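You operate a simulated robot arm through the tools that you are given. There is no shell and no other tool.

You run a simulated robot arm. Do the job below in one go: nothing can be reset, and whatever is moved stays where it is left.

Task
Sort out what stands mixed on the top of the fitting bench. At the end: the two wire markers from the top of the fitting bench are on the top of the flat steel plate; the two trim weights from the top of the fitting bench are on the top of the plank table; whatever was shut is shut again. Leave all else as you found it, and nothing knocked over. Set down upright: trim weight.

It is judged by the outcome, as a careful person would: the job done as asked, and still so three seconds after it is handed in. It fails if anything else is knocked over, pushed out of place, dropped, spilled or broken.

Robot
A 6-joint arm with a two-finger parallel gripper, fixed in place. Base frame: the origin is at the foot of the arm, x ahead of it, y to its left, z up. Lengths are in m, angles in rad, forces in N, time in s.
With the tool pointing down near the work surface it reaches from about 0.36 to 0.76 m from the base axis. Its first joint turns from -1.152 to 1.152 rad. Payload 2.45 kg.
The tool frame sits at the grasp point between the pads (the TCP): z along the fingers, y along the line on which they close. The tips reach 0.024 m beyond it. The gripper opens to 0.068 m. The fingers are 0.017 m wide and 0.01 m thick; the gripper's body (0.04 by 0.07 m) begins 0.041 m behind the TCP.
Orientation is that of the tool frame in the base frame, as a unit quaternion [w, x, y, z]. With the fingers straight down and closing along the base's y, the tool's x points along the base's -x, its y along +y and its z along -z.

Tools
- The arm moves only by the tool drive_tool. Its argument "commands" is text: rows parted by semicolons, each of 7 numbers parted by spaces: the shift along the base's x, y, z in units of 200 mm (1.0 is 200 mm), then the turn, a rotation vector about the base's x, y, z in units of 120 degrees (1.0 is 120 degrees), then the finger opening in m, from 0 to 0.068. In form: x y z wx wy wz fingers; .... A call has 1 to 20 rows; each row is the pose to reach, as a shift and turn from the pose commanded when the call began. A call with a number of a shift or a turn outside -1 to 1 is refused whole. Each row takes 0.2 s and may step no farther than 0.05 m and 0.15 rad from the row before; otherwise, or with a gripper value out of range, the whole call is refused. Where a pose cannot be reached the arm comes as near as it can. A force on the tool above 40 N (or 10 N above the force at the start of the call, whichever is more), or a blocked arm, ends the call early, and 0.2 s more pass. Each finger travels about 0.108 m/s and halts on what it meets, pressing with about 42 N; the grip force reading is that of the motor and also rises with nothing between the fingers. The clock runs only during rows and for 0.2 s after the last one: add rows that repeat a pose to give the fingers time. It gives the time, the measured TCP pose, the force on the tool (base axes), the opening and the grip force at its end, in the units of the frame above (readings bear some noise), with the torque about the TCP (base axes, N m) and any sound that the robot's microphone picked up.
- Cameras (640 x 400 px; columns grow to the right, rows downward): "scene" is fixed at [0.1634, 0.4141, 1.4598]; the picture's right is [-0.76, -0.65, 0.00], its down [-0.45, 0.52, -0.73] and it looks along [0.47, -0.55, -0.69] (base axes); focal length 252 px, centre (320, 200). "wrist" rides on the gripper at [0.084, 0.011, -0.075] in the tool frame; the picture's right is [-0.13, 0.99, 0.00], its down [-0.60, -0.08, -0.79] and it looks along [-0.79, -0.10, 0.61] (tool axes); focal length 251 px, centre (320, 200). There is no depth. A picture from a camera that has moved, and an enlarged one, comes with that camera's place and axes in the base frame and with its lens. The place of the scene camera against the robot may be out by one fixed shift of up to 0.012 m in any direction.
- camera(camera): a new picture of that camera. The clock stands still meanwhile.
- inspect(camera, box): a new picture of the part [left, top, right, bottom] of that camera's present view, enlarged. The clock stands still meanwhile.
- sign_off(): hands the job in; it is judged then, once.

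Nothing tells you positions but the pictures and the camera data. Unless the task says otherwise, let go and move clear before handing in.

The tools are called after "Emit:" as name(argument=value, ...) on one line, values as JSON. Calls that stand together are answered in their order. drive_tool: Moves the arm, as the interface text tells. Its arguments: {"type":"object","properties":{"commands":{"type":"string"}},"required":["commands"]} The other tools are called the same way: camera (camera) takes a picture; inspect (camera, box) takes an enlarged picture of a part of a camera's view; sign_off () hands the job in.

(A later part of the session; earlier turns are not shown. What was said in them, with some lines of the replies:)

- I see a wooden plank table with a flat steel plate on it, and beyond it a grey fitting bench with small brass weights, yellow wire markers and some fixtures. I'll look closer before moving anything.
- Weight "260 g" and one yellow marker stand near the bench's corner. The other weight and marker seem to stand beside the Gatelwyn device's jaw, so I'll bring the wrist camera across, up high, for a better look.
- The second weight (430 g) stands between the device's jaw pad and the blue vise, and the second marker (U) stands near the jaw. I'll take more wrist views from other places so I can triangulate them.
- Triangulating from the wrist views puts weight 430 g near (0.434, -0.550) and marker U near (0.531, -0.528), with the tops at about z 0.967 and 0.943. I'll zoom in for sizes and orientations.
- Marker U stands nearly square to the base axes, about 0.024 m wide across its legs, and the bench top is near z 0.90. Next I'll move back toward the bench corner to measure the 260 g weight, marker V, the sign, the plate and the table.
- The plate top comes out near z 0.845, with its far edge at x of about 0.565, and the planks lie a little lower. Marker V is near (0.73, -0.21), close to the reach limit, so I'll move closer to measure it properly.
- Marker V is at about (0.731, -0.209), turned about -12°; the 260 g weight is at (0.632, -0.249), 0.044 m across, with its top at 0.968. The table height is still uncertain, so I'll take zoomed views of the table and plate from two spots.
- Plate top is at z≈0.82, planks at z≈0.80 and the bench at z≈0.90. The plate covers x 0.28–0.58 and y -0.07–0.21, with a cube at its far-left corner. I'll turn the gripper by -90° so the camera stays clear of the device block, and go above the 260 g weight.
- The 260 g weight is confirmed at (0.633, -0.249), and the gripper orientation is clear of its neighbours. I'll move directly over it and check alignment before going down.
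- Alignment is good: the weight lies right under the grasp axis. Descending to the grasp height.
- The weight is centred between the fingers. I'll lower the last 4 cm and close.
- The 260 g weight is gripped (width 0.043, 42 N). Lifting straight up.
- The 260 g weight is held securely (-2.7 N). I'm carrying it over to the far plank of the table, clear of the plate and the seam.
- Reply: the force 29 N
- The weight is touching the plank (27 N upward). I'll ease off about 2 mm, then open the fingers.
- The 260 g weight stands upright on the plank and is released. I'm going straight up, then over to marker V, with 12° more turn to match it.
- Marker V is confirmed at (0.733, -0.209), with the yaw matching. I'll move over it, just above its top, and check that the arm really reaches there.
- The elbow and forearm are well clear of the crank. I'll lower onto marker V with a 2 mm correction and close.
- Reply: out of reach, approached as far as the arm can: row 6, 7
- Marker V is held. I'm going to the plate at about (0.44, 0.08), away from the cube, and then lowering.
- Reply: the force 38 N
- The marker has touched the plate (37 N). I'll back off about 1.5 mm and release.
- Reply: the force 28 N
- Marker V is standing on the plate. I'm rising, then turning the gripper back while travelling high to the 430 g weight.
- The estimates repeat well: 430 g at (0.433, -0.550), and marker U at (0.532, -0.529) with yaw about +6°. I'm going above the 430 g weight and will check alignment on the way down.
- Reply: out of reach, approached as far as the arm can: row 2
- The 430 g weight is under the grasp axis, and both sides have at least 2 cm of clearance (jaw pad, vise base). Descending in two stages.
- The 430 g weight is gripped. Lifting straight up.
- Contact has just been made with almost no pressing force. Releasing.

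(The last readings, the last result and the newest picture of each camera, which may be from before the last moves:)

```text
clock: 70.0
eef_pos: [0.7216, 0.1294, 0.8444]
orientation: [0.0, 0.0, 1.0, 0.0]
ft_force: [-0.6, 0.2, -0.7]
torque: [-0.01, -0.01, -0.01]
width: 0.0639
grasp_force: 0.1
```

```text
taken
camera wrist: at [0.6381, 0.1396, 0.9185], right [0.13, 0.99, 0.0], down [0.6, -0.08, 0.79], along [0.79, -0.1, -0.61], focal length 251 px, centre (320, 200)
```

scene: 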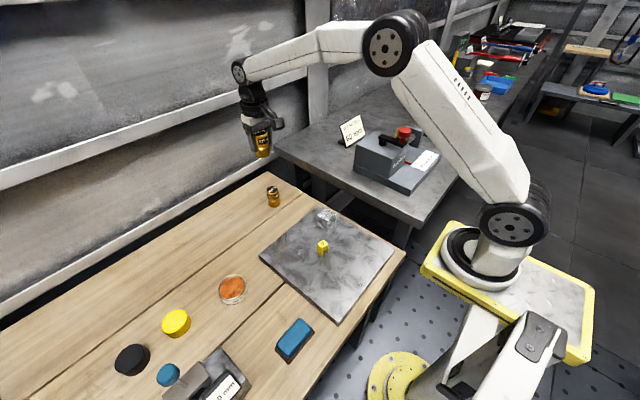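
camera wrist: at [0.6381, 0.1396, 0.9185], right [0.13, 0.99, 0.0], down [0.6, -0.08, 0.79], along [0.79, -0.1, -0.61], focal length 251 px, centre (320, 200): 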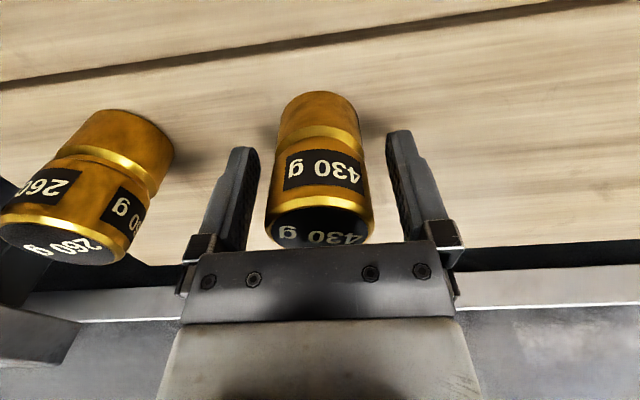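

The 430 g weight stands upright on the plank. I'm rising clear, then sweeping back for marker U.

Emit:
drive_tool(commands="0 0 0.1 0 0 0 0.064; 0 0 0.3 0 0 0 0.064; 0 0 0.5 0 0 0 0.064; 0 0 0.7 0 0 0 0.064; 0 0 0.9 0 0 0 0.064; 0 0 1.0 0 0 0 0.064; 0 0 1.0 0 0 0 0.064")

Emit:
drive_tool(commands="-0.05 -0.15 0.1 0 0 0 0.06; -0.1 -0.35 0.2 0 0 0 0.06; -0.15 -0.55 0.2 0 0 0 0.06; -0.2 -0.75 0.2 0 0 0 0.06; -0.22 -0.93 0.2 0 0 0 0.06; -0.22 -1.0 0.2 0 0 0 0.06")

Emit:
drive_tool(commands="-0.04 -0.15 0 0 0 0 0.06; -0.1 -0.35 0 0 0 0 0.06; -0.15 -0.55 0 0 0 0 0.06; -0.2 -0.75 0 0 0 0 0.06; -0.27 -0.93 0 0 0 0 0.06; -0.3 -1.0 0 0 0 0 0.06")

Emit:
camera(camera="scene")

Emit:
camera(camera="wrist")

```text
clock: 71.6
eef_pos: [0.7243, 0.1324, 1.0448]
orientation: [0.0, -0.001, 1.0, 0.0]
ft_force: [-0.9, -0.5, -0.8]
torque: [0.02, 0.02, 0.02]
width: 0.064
grasp_force: 0.1
```

```text
clock: 73.0
eef_pos: [0.6813, -0.073, 1.0812]
orientation: [0.0, 0.0, 1.0, 0.0]
ft_force: [-0.1, -0.1, 0.0]
torque: [0.01, -0.02, -0.01]
width: 0.06
grasp_force: 0.0
```

```text
clock: 74.4
eef_pos: [0.6184, -0.2741, 1.0827]
orientation: [0.0, 0.001, 1.0, 0.0]
ft_force: [-0.8, -0.3, 0.5]
torque: [-0.02, 0.0, 0.02]
width: 0.0597
grasp_force: 0.0
```

```text
taken
```

scene: 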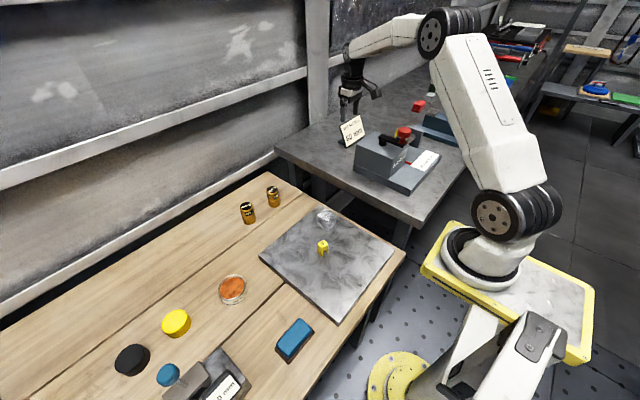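

```text
taken
camera wrist: at [0.5338, -0.2632, 1.1572], right [0.13, 0.99, 0.0], down [0.6, -0.08, 0.79], along [0.79, -0.1, -0.61], focal length 251 px, centre (320, 200)
```

wrist: 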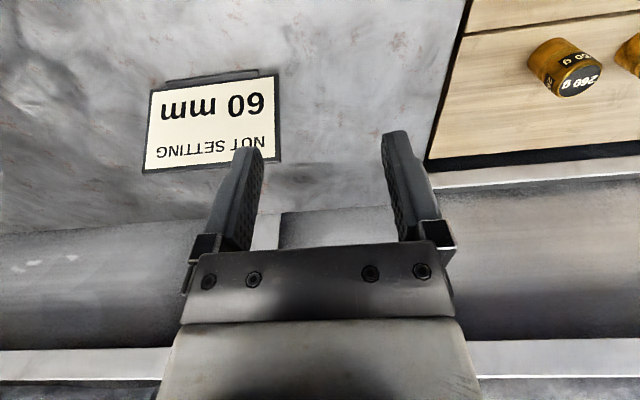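

Emit:
drive_tool(commands="-0.07 -0.15 0 0 0 0 0.06; -0.15 -0.35 0 0 0 0 0.06; -0.24 -0.55 0 0 0 0.02 0.06; -0.33 -0.75 0 0 0 0.04 0.06; -0.41 -0.92 0 0 0 0.05 0.06; -0.42 -0.93 -0.1 0 0 0.05 0.06; -0.42 -0.93 -0.1 0 0 0.05 0.06")

Emit:
camera(camera="wrist")

Emit:
camera(camera="scene")

```text
clock: 76.0
eef_pos: [0.5329, -0.4585, 1.0621]
orientation: [0.0, -0.053, 0.999, 0.0]
ft_force: [0.0, -0.2, 0.1]
torque: [-0.01, 0.02, -0.01]
width: 0.0599
grasp_force: 0.0
```

```text
taken
camera wrist: at [0.4471, -0.4564, 1.1356], right [0.02, 1.0, 0.0], down [0.61, -0.01, 0.79], along [0.79, -0.02, -0.61], focal length 251 px, centre (320, 200)
```

wrist: 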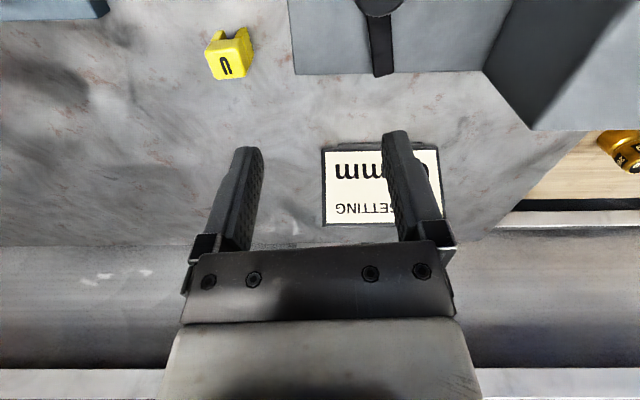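

```text
taken
```

scene: 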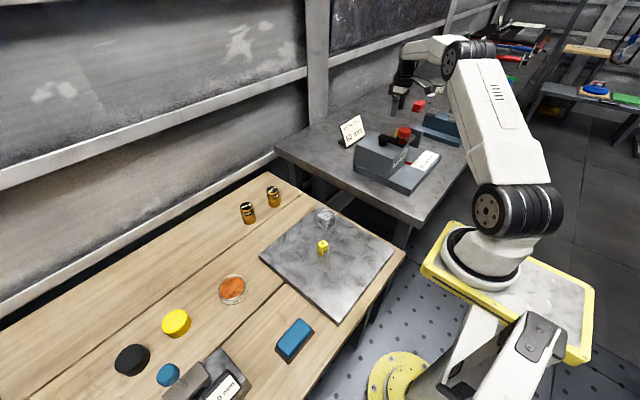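

Emit:
drive_tool(commands="0 -0.15 0 0 0 0 0.05; 0 -0.3 0 0 0 0 0.05; 0 -0.355 -0.1 0 0 0 0.05; 0 -0.355 -0.25 0 0 0 0.05; 0 -0.355 -0.31 0 0 0 0.05; 0 -0.355 -0.31 0 0 0 0.05")

Emit:
camera(camera="wrist")

Emit:
inspect(camera="wrist", box=[270, 50, 370, 150])

Emit:
inspect(camera="scene", box=[370, 50, 490, 150])

```text
clock: 77.4
eef_pos: [0.5254, -0.5169, 1.0024]
orientation: [0.0, -0.052, 0.999, 0.0]
ft_force: [0.0, 0.6, 0.3]
torque: [-0.01, -0.04, 0.02]
width: 0.0499
grasp_force: 0.1
out of reach, approached as far as the arm can: row 2, 3, 4, 5, 6
```

```text
taken
camera wrist: at [0.439, -0.5142, 1.0756], right [0.03, 1.0, 0.0], down [0.61, -0.02, 0.79], along [0.79, -0.02, -0.61], focal length 251 px, centre (320, 200)
```

wrist: 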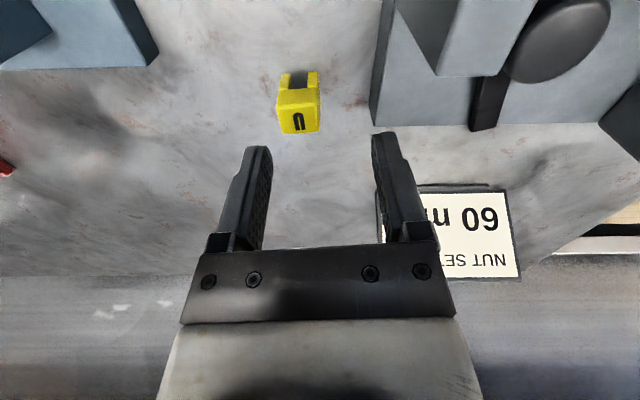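

```text
4.00 times, centred on (320, 100) of wrist
camera zoom: at [0.439, -0.5142, 1.0756], right [0.03, 1.0, 0.0], down [0.61, -0.02, 0.79], along [0.79, -0.02, -0.61], focal length 1006 px, centre (320, 600)
```

zoom: 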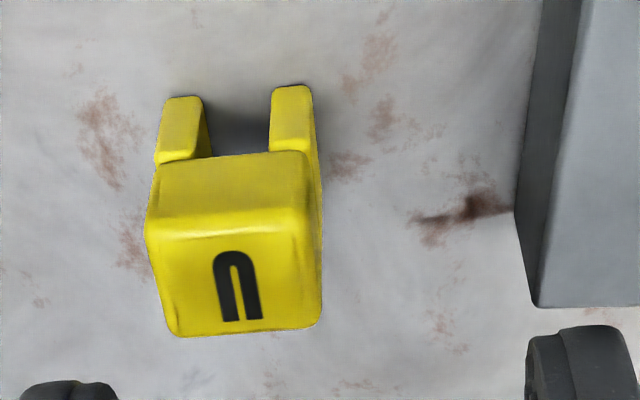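

```text
4.00 times, centred on (430, 100) of scene
camera zoom: at [0.1634, 0.4141, 1.4598], right [-0.76, -0.65, 0.0], down [-0.45, 0.52, -0.73], along [0.47, -0.55, -0.69], focal length 1010 px, centre (-120, 600)
```

zoom: 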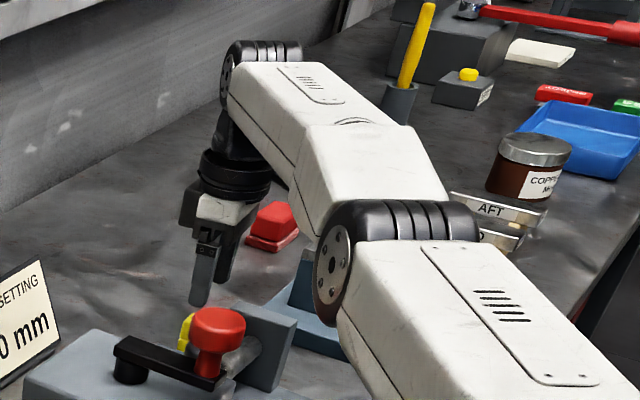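

Marker U, at (0.532, -0.529), lies about 1.5 cm beyond straight-down reach. I'll tilt the tool 10° about its closing axis, fingers outward in +x, so the pads stay parallel to the marker's sides. I'll test this while still above the marker.

Emit:
drive_tool(commands="0 0 0 0.003 -0.028 0 0.05; 0 0 0 0.006 -0.056 0 0.05; 0 0 0 0.0087 -0.083 0 0.05; 0.015 -0.03 0 0.0087 -0.083 0 0.05; 0.033 -0.0625 0 0.0087 -0.083 0 0.05; 0.033 -0.0625 0 0.0087 -0.083 0 0.05")

Emit:
camera(camera="wrist")

Emit:
inspect(camera="scene", box=[370, 50, 490, 150])

```text
clock: 78.8
eef_pos: [0.5315, -0.5293, 1.0025]
orientation: [0.087, -0.052, 0.995, 0.005]
ft_force: [-0.2, -0.4, 0.3]
torque: [0.01, -0.01, -0.03]
width: 0.0499
grasp_force: 0.1
out of reach, approached as far as the arm can: row 1, 2, 3, 4
```

```text
taken
camera wrist: at [0.4335, -0.5289, 1.0608], right [0.02, 1.0, 0.02], down [0.46, -0.03, 0.89], along [0.89, -0.01, -0.46], focal length 251 px, centre (320, 200)
```

wrist: 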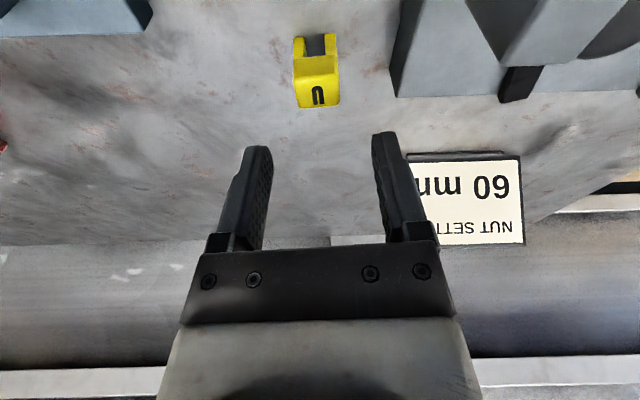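

```text
4.00 times, centred on (430, 100) of scene
camera zoom: at [0.1634, 0.4141, 1.4598], right [-0.76, -0.65, 0.0], down [-0.45, 0.52, -0.73], along [0.47, -0.55, -0.69], focal length 1010 px, centre (-120, 600)
```

zoom: 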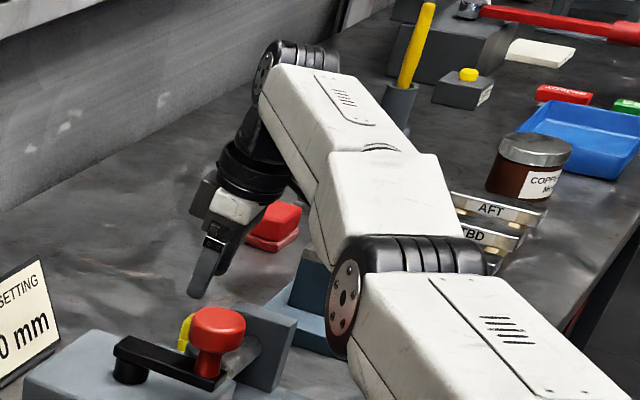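

With the 10° tilt the arm reaches exactly above marker U. I'll add 3° for margin and lower around the marker.

Emit:
drive_tool(commands="0 0 -0.05 0.0013 -0.0125 0 0.05; 0 -0.003 -0.1 0.0026 -0.0249 0 0.05; 0 -0.003 -0.16 0.0026 -0.0249 0 0.05; 0 -0.003 -0.22 0.0026 -0.0249 0 0.05; 0 -0.003 -0.22 0.0026 -0.0249 0 0.05")

Emit:
camera(camera="wrist")

```text
clock: 80.0
eef_pos: [0.5316, -0.5338, 0.9586]
orientation: [0.113, -0.052, 0.992, 0.007]
ft_force: [0.7, -0.3, -0.7]
torque: [0.0, 0.04, 0.03]
width: 0.0501
grasp_force: 0.1
out of reach, approached as far as the arm can: row 1, 2, 3, 4, 5
```

```text
taken
camera wrist: at [0.4321, -0.5332, 1.0118], right [0.02, 1.0, 0.03], down [0.42, -0.04, 0.91], along [0.91, -0.01, -0.42], focal length 251 px, centre (320, 200)
```

wrist: 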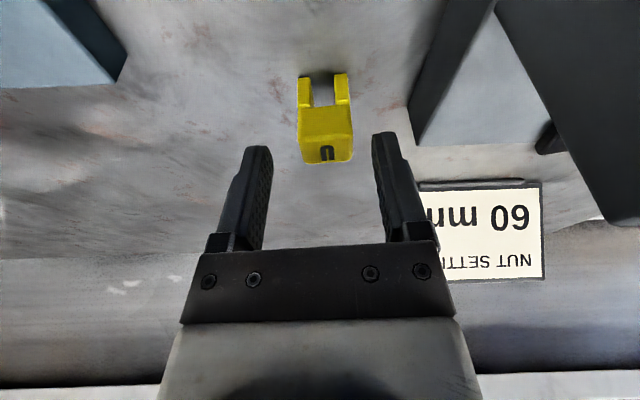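

Emit:
inspect(camera="wrist", box=[250, 60, 400, 180])

Emit:
inspect(camera="scene", box=[370, 60, 470, 160])

```text
3.33 times, centred on (325, 120) of wrist
camera zoom: at [0.4321, -0.5332, 1.0118], right [0.02, 1.0, 0.03], down [0.42, -0.04, 0.91], along [0.91, -0.01, -0.42], focal length 838 px, centre (303, 467)
```

zoom: 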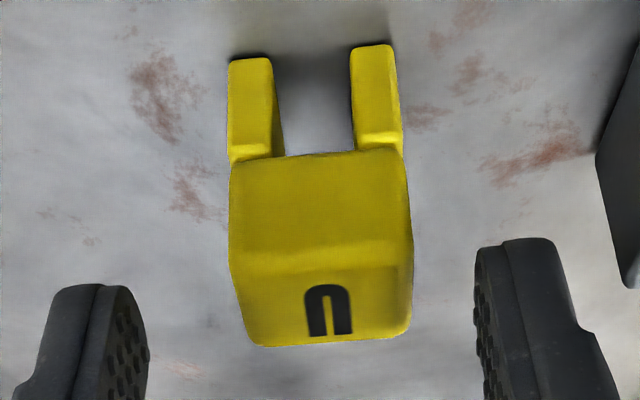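

```text
4.00 times, centred on (420, 110) of scene
camera zoom: at [0.1634, 0.4141, 1.4598], right [-0.76, -0.65, 0.0], down [-0.45, 0.52, -0.73], along [0.47, -0.55, -0.69], focal length 1010 px, centre (-80, 560)
```

zoom: 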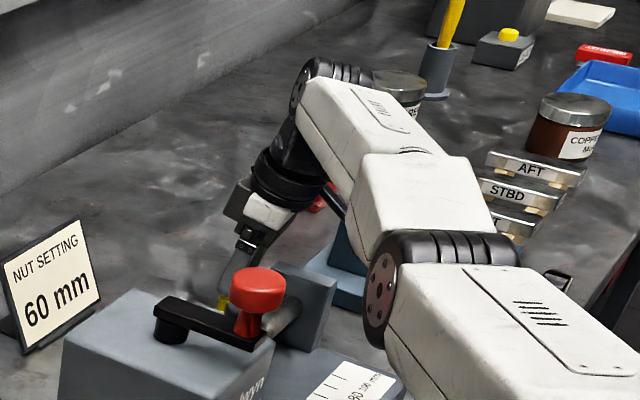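

The marker sits about 2 mm to +y of the finger centre. The forearm passes fairly near the crank knob, so I'll go down only as far as needed (TCP z≈0.940, gripping the marker's top block) and in small steps.

Emit:
drive_tool(commands="0 0.005 -0.02 0 0 0 0.05; 0 0.01 -0.04 0 0 0 0.05; 0 0.01 -0.06 0 0 0 0.05; 0 0.01 -0.06 0 0 0 0.05")

Emit:
camera(camera="wrist")

Emit:
inspect(camera="scene", box=[370, 60, 490, 160])

```text
clock: 81.0
eef_pos: [0.5335, -0.5328, 0.9449]
orientation: [0.113, -0.052, 0.992, 0.006]
ft_force: [-1.2, 0.4, 0.0]
torque: [0.02, 0.01, 0.0]
width: 0.0501
grasp_force: 0.1
```

```text
taken
camera wrist: at [0.4334, -0.5316, 0.9983], right [0.02, 1.0, 0.03], down [0.42, -0.04, 0.91], along [0.91, -0.01, -0.42], focal length 251 px, centre (320, 200)
```

wrist: 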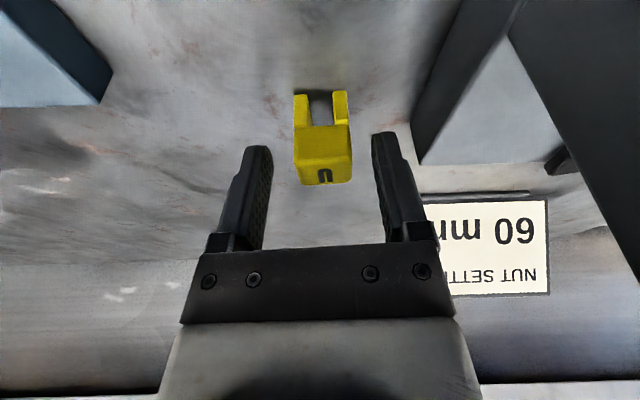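

```text
4.00 times, centred on (430, 110) of scene
camera zoom: at [0.1634, 0.4141, 1.4598], right [-0.76, -0.65, 0.0], down [-0.45, 0.52, -0.73], along [0.47, -0.55, -0.69], focal length 1010 px, centre (-120, 560)
```

zoom: 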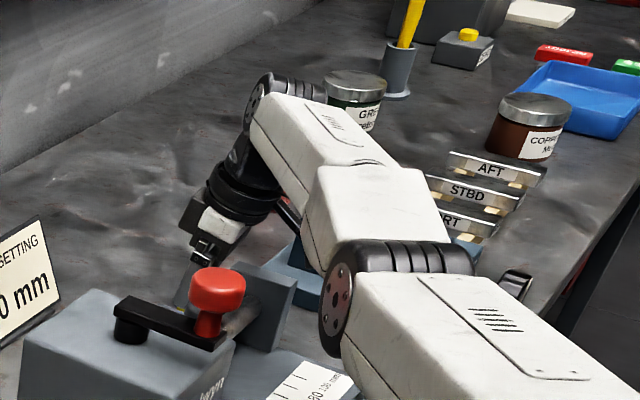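

Emit:
drive_tool(commands="0 0 -0.012 0 0 0 0.05; 0 0 -0.025 0 0 0 0.05; 0 0 -0.025 0 0 0 0.05; 0 0 -0.025 0 0 0 0.035; 0 0 -0.025 0 0 0 0.012; 0 0 -0.025 0 0 0 0.012; 0 0 -0.025 0 0 0 0.012")

Emit:
camera(camera="wrist")

Emit:
inspect(camera="wrist", box=[250, 60, 400, 240])

```text
clock: 82.6
eef_pos: [0.5336, -0.5315, 0.9414]
orientation: [0.113, -0.051, 0.992, 0.005]
ft_force: [0.6, 0.6, 0.4]
torque: [0.0, 0.01, 0.05]
width: 0.0248
grasp_force: 41.0
```

```text
taken
camera wrist: at [0.4332, -0.5313, 0.994], right [0.02, 1.0, 0.03], down [0.42, -0.04, 0.91], along [0.91, -0.01, -0.42], focal length 251 px, centre (320, 200)
```

wrist: 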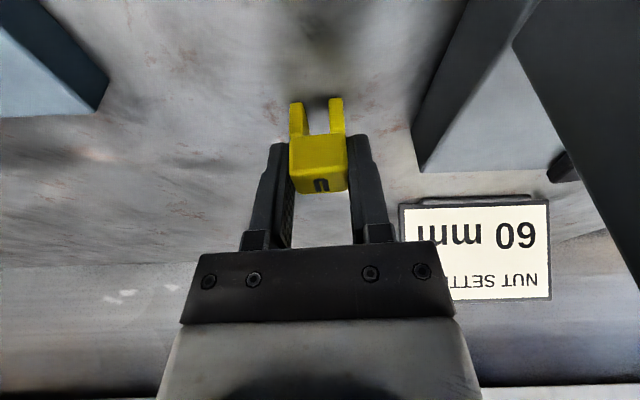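

```text
2.22 times, centred on (325, 150) of wrist
camera zoom: at [0.4332, -0.5313, 0.994], right [0.02, 1.0, 0.03], down [0.42, -0.04, 0.91], along [0.91, -0.01, -0.42], focal length 559 px, centre (309, 311)
```

zoom: 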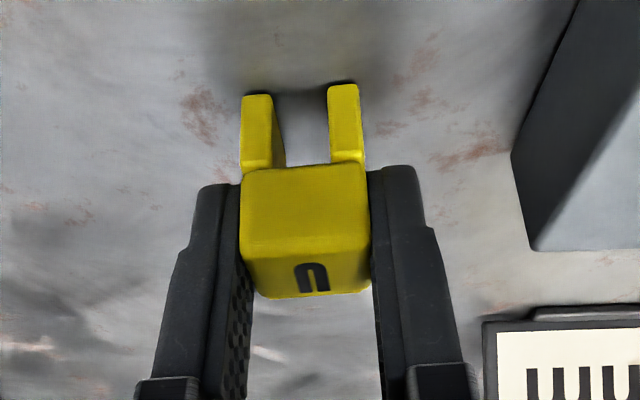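

Marker U is gripped (0.025 m). Lifting straight up.

Emit:
drive_tool(commands="0 0 0.03 0 0 0 0.012; 0 0 0.1 0 0 0 0.012; 0 0 0.22 0 0 0 0.012; 0 0 0.36 0 0 0 0.012; 0 0 0.52 0 0 0 0.012; 0 0 0.68 0 0 0 0.012; 0 0 0.78 0 0 0 0.012; 0 0 0.78 0 0 0 0.012")

Emit:
camera(camera="wrist")

Emit:
camera(camera="scene")

```text
clock: 84.4
eef_pos: [0.5312, -0.5276, 1.0956]
orientation: [0.113, -0.052, 0.992, 0.006]
ft_force: [-0.2, -0.2, 0.9]
torque: [-0.01, -0.01, 0.01]
width: 0.0247
grasp_force: 40.1
out of reach, approached as far as the arm can: row 6, 7, 8
```

```text
taken
camera wrist: at [0.4301, -0.5261, 1.1489], right [0.02, 1.0, 0.03], down [0.42, -0.04, 0.91], along [0.91, -0.01, -0.42], focal length 251 px, centre (320, 200)
```

wrist: 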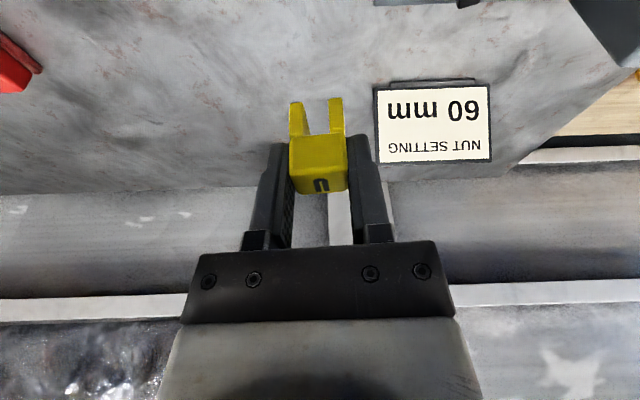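

```text
taken
```

scene: 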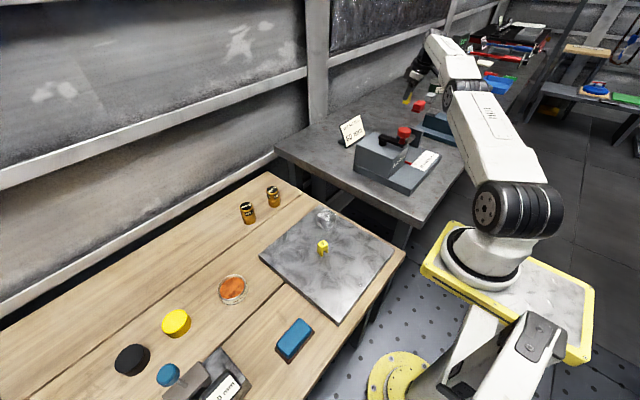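

Emit:
drive_tool(commands="0.1 0.12 0 0 0 0 0.012; 0.2 0.27 0.05 0 0 0 0.012; 0.28 0.45 0.1 0 0 0 0.012; 0.33 0.65 0.2 0 0 0 0.012; 0.36 0.85 0.25 0 0 0 0.012; 0.36 1.0 0.25 0 0 0 0.012; 0.36 1.0 0.25 0 0 0 0.012")

Emit:
drive_tool(commands="0 0.15 0.05 0 0 0 0.012; 0 0.35 0.1 0 0 0 0.012; 0 0.55 0.1 0 0 0 0.012; 0 0.75 0.1 0 0 0 0.012; 0 0.93 0.1 0 0 0 0.012; 0 1.0 0.1 0 0 0 0.012; 0 1.0 0.1 0 0 0 0.012")

Emit:
drive_tool(commands="-0.07 0.15 0 0 0 0 0.012; -0.15 0.35 0 0 0 0 0.012; -0.25 0.55 0 0 0 0 0.012; -0.35 0.75 -0.1 0 0 0 0.012; -0.45 0.93 -0.2 0 0 0 0.012; -0.5 1.0 -0.3 0 0 0 0.012; -0.5 1.0 -0.3 0 0 0 0.012")

Emit:
camera(camera="wrist")

Emit:
camera(camera="scene")

```text
clock: 86.0
eef_pos: [0.6034, -0.3275, 1.1457]
orientation: [0.113, -0.052, 0.992, 0.006]
ft_force: [-0.8, 0.6, -0.5]
torque: [-0.01, 0.02, -0.05]
width: 0.0249
grasp_force: 40.3
```

```text
clock: 87.6
eef_pos: [0.6016, -0.1272, 1.1681]
orientation: [0.114, -0.052, 0.992, 0.006]
ft_force: [0.8, -1.0, 0.5]
torque: [0.0, 0.01, -0.02]
width: 0.025
grasp_force: 40.6
```

```text
clock: 89.2
eef_pos: [0.5045, 0.0719, 1.1087]
orientation: [0.114, -0.052, 0.992, 0.006]
ft_force: [0.3, -0.2, 0.3]
torque: [0.02, -0.03, 0.03]
width: 0.0246
grasp_force: 40.4
```

```text
taken
camera wrist: at [0.4041, 0.0715, 1.1606], right [0.02, 1.0, 0.03], down [0.42, -0.04, 0.91], along [0.91, -0.01, -0.42], focal length 251 px, centre (320, 200)
```

wrist: 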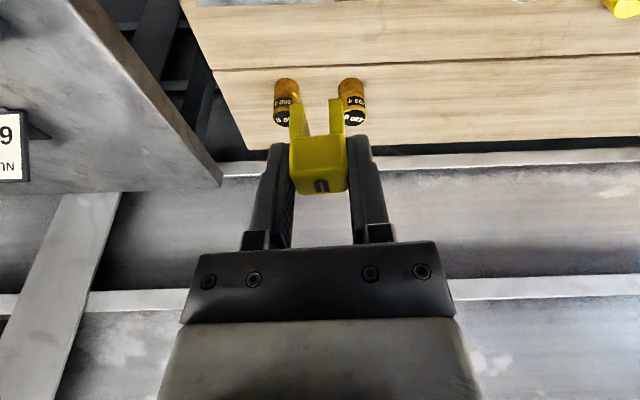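

```text
taken
```

scene: 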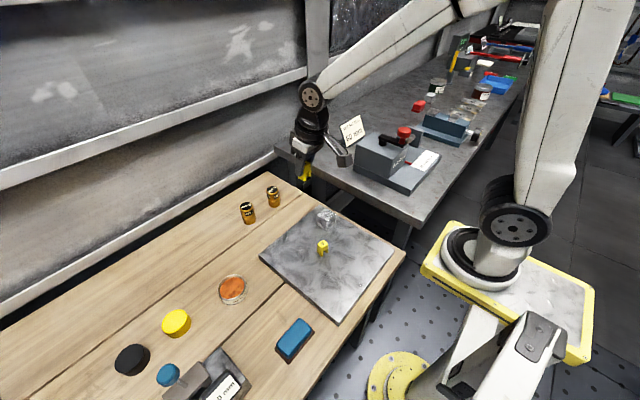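

Emit:
drive_tool(commands="-0.1 0.15 0 0 0 0 0.012; -0.2 0.3 0 0 0 0 0.012; -0.27 0.44 -0.05 0 0 0 0.012; -0.27 0.44 -0.25 0 0 0 0.012; -0.27 0.44 -0.45 0 0 0 0.012; -0.27 0.44 -0.65 0 0 0 0.012; -0.27 0.44 -0.85 0 0 0 0.012; -0.27 0.44 -1.0 0 0 0 0.012; -0.27 0.44 -1.0 0 0 0 0.012")

Emit:
camera(camera="wrist")

Emit:
inspect(camera="scene", box=[240, 150, 420, 310])

```text
clock: 91.2
eef_pos: [0.4487, 0.1593, 0.9046]
orientation: [0.113, -0.052, 0.992, 0.006]
ft_force: [-0.1, 1.0, 0.3]
torque: [0.02, -0.01, -0.02]
width: 0.025
grasp_force: 41.0
```

```text
taken
camera wrist: at [0.3486, 0.1599, 0.9582], right [0.02, 1.0, 0.03], down [0.42, -0.04, 0.91], along [0.91, -0.01, -0.42], focal length 251 px, centre (320, 200)
```

wrist: 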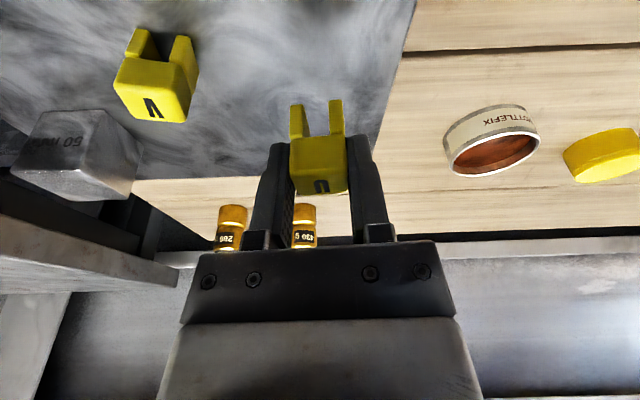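

```text
2.50 times, centred on (330, 230) of scene
camera zoom: at [0.1634, 0.4141, 1.4598], right [-0.76, -0.65, 0.0], down [-0.45, 0.52, -0.73], along [0.47, -0.55, -0.69], focal length 631 px, centre (295, 125)
```

zoom: 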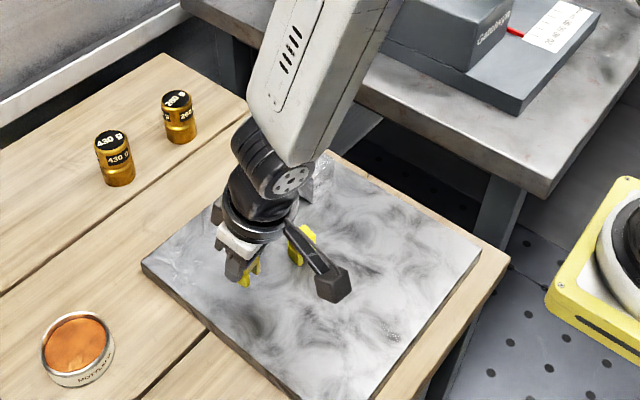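

Emit:
drive_tool(commands="0 0 -0.06 0 0 0 0.012; 0 0 -0.11 0 0 0 0.012; 0 0 -0.15 0 0 0 0.012; 0 0 -0.15 0 0 0 0.012")

Emit:
drive_tool(commands="0 0 -0.01 0 0 0 0.012; 0 0 -0.01 0 0 0 0.012")

Emit:
drive_tool(commands="0 0 -0.01 0 0 0 0.012; 0 0 -0.01 0 0 0 0.012")

Emit:
drive_tool(commands="0 0 -0.008 0 0 0 0.012; 0 0 -0.008 0 0 0 0.012")

```text
clock: 92.2
eef_pos: [0.4482, 0.1582, 0.8761]
orientation: [0.113, -0.052, 0.992, 0.006]
ft_force: [0.7, -0.3, 0.2]
torque: [0.02, -0.05, -0.02]
width: 0.0249
grasp_force: 40.3
```

```text
clock: 92.8
eef_pos: [0.4478, 0.1599, 0.8756]
orientation: [0.113, -0.052, 0.992, 0.006]
ft_force: [0.3, 0.4, -0.1]
torque: [0.03, 0.02, -0.03]
width: 0.0249
grasp_force: 40.4
```

```text
clock: 93.4
eef_pos: [0.4485, 0.1585, 0.8733]
orientation: [0.113, -0.052, 0.992, 0.006]
ft_force: [-0.5, 0.2, 0.2]
torque: [-0.02, 0.0, -0.03]
width: 0.0246
grasp_force: 40.6
```

```text
clock: 94.0
eef_pos: [0.4474, 0.16, 0.8715]
orientation: [0.113, -0.052, 0.992, 0.006]
ft_force: [-0.3, 0.1, -0.4]
torque: [0.01, 0.0, 0.01]
width: 0.0252
grasp_force: 40.3
```

Emit:
drive_tool(commands="0 0 -0.008 0 0 0 0.012; 0 0 -0.008 0 0 0 0.012")

Emit:
drive_tool(commands="0 0 -0.008 0 0 0 0.012; 0 0 -0.008 0 0 0 0.012")

Emit:
drive_tool(commands="0 0 -0.006 0 0 0 0.012; 0 0 -0.006 0 0 0 0.012")

```text
clock: 94.6
eef_pos: [0.4489, 0.1611, 0.8694]
orientation: [0.114, -0.052, 0.992, 0.006]
ft_force: [-0.4, 0.0, -0.5]
torque: [0.02, 0.01, 0.02]
width: 0.0247
grasp_force: 40.6
```

```text
clock: 95.2
eef_pos: [0.4492, 0.1592, 0.8676]
orientation: [0.112, -0.053, 0.992, 0.006]
ft_force: [0.1, 0.4, 0.4]
torque: [0.02, 0.03, -0.01]
width: 0.0249
grasp_force: 40.5
```

```text
clock: 95.8
eef_pos: [0.4481, 0.1602, 0.8655]
orientation: [0.113, -0.053, 0.992, 0.006]
ft_force: [-0.4, 0.3, -0.2]
torque: [-0.02, 0.02, 0.04]
width: 0.0251
grasp_force: 40.2
```

Emit:
drive_tool(commands="0 0 -0.006 0 0 0 0.012; 0 0 -0.006 0 0 0 0.012")

Emit:
drive_tool(commands="0 0 -0.005 0 0 0 0.012; 0 0 -0.005 0 0 0 0.012")

Emit:
inspect(camera="wrist", box=[240, 50, 400, 220])

```text
clock: 96.4
eef_pos: [0.4472, 0.1604, 0.8668]
orientation: [0.113, -0.052, 0.992, 0.006]
ft_force: [-1.0, 0.5, 0.6]
torque: [-0.01, -0.02, -0.01]
width: 0.0246
grasp_force: 40.3
```

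```text
clock: 97.0
eef_pos: [0.4472, 0.1611, 0.866]
orientation: [0.114, -0.052, 0.992, 0.005]
ft_force: [-8.3, -3.2, 24.7]
torque: [-0.07, 0.29, -0.01]
width: 0.0247
grasp_force: 40.1
```

```text
2.35 times, centred on (320, 135) of wrist
camera zoom: at [0.3476, 0.1613, 0.9183], right [0.02, 1.0, 0.03], down [0.41, -0.04, 0.91], along [0.91, -0.01, -0.41], focal length 592 px, centre (320, 353)
```

zoom: 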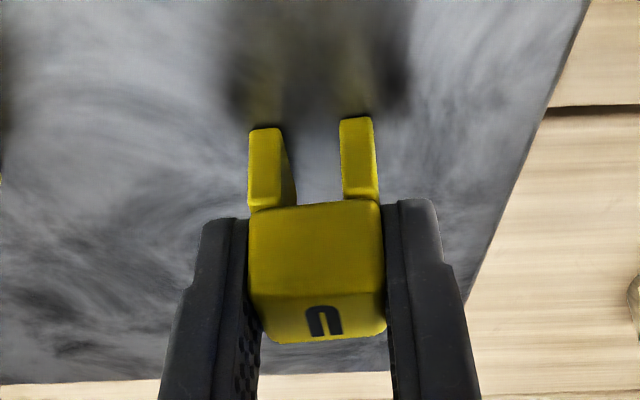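

Contact with the plate (25 N). I'll ease off slightly, then open.

Emit:
drive_tool(commands="0 0 0.004 0 0 0 0.012; 0 0 0.004 0 0 0 0.012; 0 0 0.004 0 0 0 0.03; 0 0 0.004 0 0 0 0.036; 0 0 0.004 0 0 0 0.046; 0 0 0.004 0 0 0 0.046")

Emit:
camera(camera="wrist")

```text
clock: 98.4
eef_pos: [0.4472, 0.1601, 0.8647]
orientation: [0.113, -0.052, 0.992, 0.005]
ft_force: [0.0, 0.7, -0.3]
torque: [0.0, 0.01, -0.03]
width: 0.0461
grasp_force: 0.1
```

```text
taken
camera wrist: at [0.3476, 0.161, 0.9185], right [0.02, 1.0, 0.03], down [0.42, -0.04, 0.91], along [0.91, -0.01, -0.42], focal length 251 px, centre (320, 200)
```

wrist: 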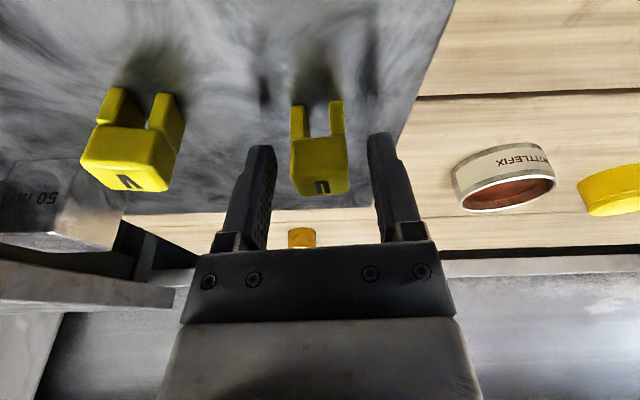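

Both markers stand on the plate. I'm rising clear, untilting, and then doing a final check.

Emit:
drive_tool(commands="0 0 0.08 0 0 0 0.046; 0 0 0.2 0 0 0 0.046; 0 0 0.4 0 0 0 0.046; 0 0 0.6 0 0 0 0.046; 0 0 0.8 0 0 0 0.046; 0 0 1.0 0 0 0 0.046; 0 0 1.0 0 0 0 0.046")

Emit:
drive_tool(commands="0 0 0.2 -0.004 0.04 0 0.068; 0 0 0.4 -0.008 0.08 0 0.068; 0 -0.1 0.6 -0.0113 0.108 -0.02 0.068; 0 -0.3 0.7 -0.0113 0.108 -0.05 0.068; 0 -0.5 0.75 -0.0113 0.108 -0.05 0.068; 0 -0.7 0.75 -0.0113 0.108 -0.05 0.068; 0 -0.7 0.75 -0.0113 0.108 -0.05 0.068")

Emit:
camera(camera="scene")

Emit:
camera(camera="wrist")

Emit:
inspect(camera="scene", box=[220, 160, 400, 300])

Emit:
inspect(camera="scene", box=[320, 60, 520, 200])

```text
clock: 100.0
eef_pos: [0.4478, 0.157, 1.0662]
orientation: [0.113, -0.052, 0.992, 0.007]
ft_force: [-0.1, -0.2, 1.2]
torque: [0.0, -0.01, 0.03]
width: 0.0457
grasp_force: 0.1
```

```text
clock: 101.6
eef_pos: [0.4458, 0.0238, 1.2167]
orientation: [0.001, -0.001, 1.0, -0.006]
ft_force: [0.0, -0.1, 0.4]
torque: [-0.02, -0.01, 0.0]
width: 0.0681
grasp_force: 0.1
```

```text
taken
```

scene: 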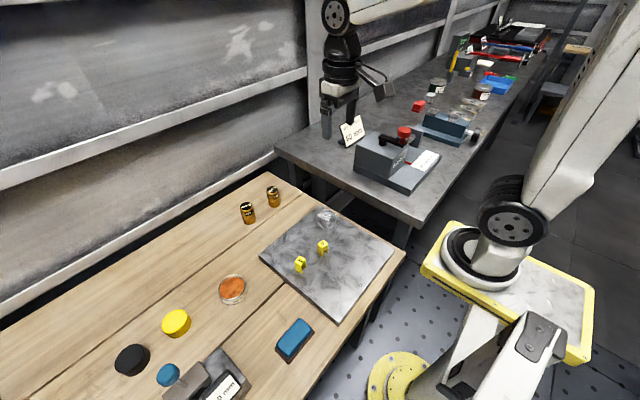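

```text
taken
camera wrist: at [0.3607, 0.0358, 1.2896], right [0.13, 0.99, -0.01], down [0.6, -0.07, 0.79], along [0.79, -0.11, -0.61], focal length 251 px, centre (320, 200)
```

wrist: 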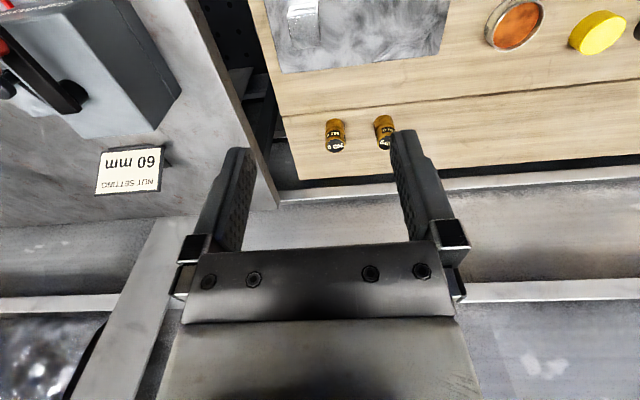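

```text
2.86 times, centred on (310, 230) of scene
camera zoom: at [0.1634, 0.4141, 1.4598], right [-0.76, -0.65, 0.0], down [-0.45, 0.52, -0.73], along [0.47, -0.55, -0.69], focal length 722 px, centre (349, 114)
```

zoom: 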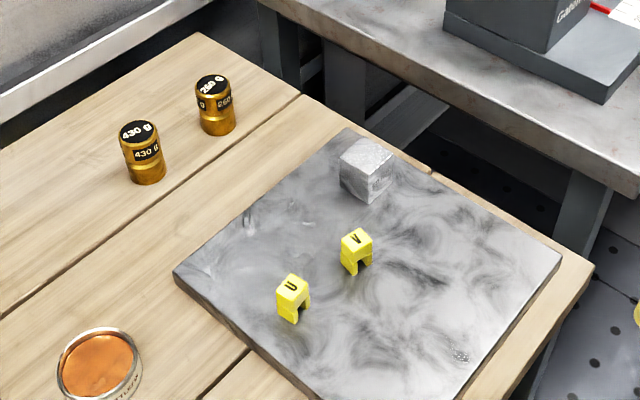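

```text
2.86 times, centred on (420, 130) of scene
camera zoom: at [0.1634, 0.4141, 1.4598], right [-0.76, -0.65, 0.0], down [-0.45, 0.52, -0.73], along [0.47, -0.55, -0.69], focal length 722 px, centre (34, 400)
```

zoom: 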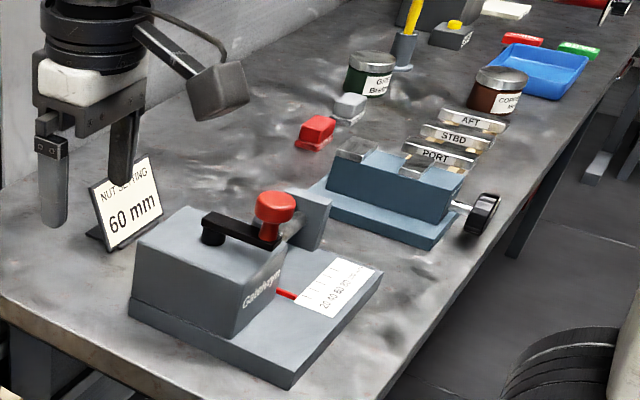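

Both markers (V and U) stand on the steel plate and both weights (260 g and 430 g) stand upright on the planks. The sign, crank, vise, cube and everything else are where they were. I opened nothing, and the gripper is empty and well clear, so I'm handing in.

Emit:
sign_off()

```text
The job is handed in.
```

The bench is sorted and the job is handed in:

- **Wire markers:** U and V both stand on the flat steel plate, clear of the cube that was already there.
- **Trim weights:** the 260 g and 430 g weights both stand upright on the far plank of the plank table.
- **Everything else:** in the last pictures, nothing else was knocked over or visibly out of place. I opened nothing, so there was nothing to shut again.

The gripper is empty and well clear of the work.
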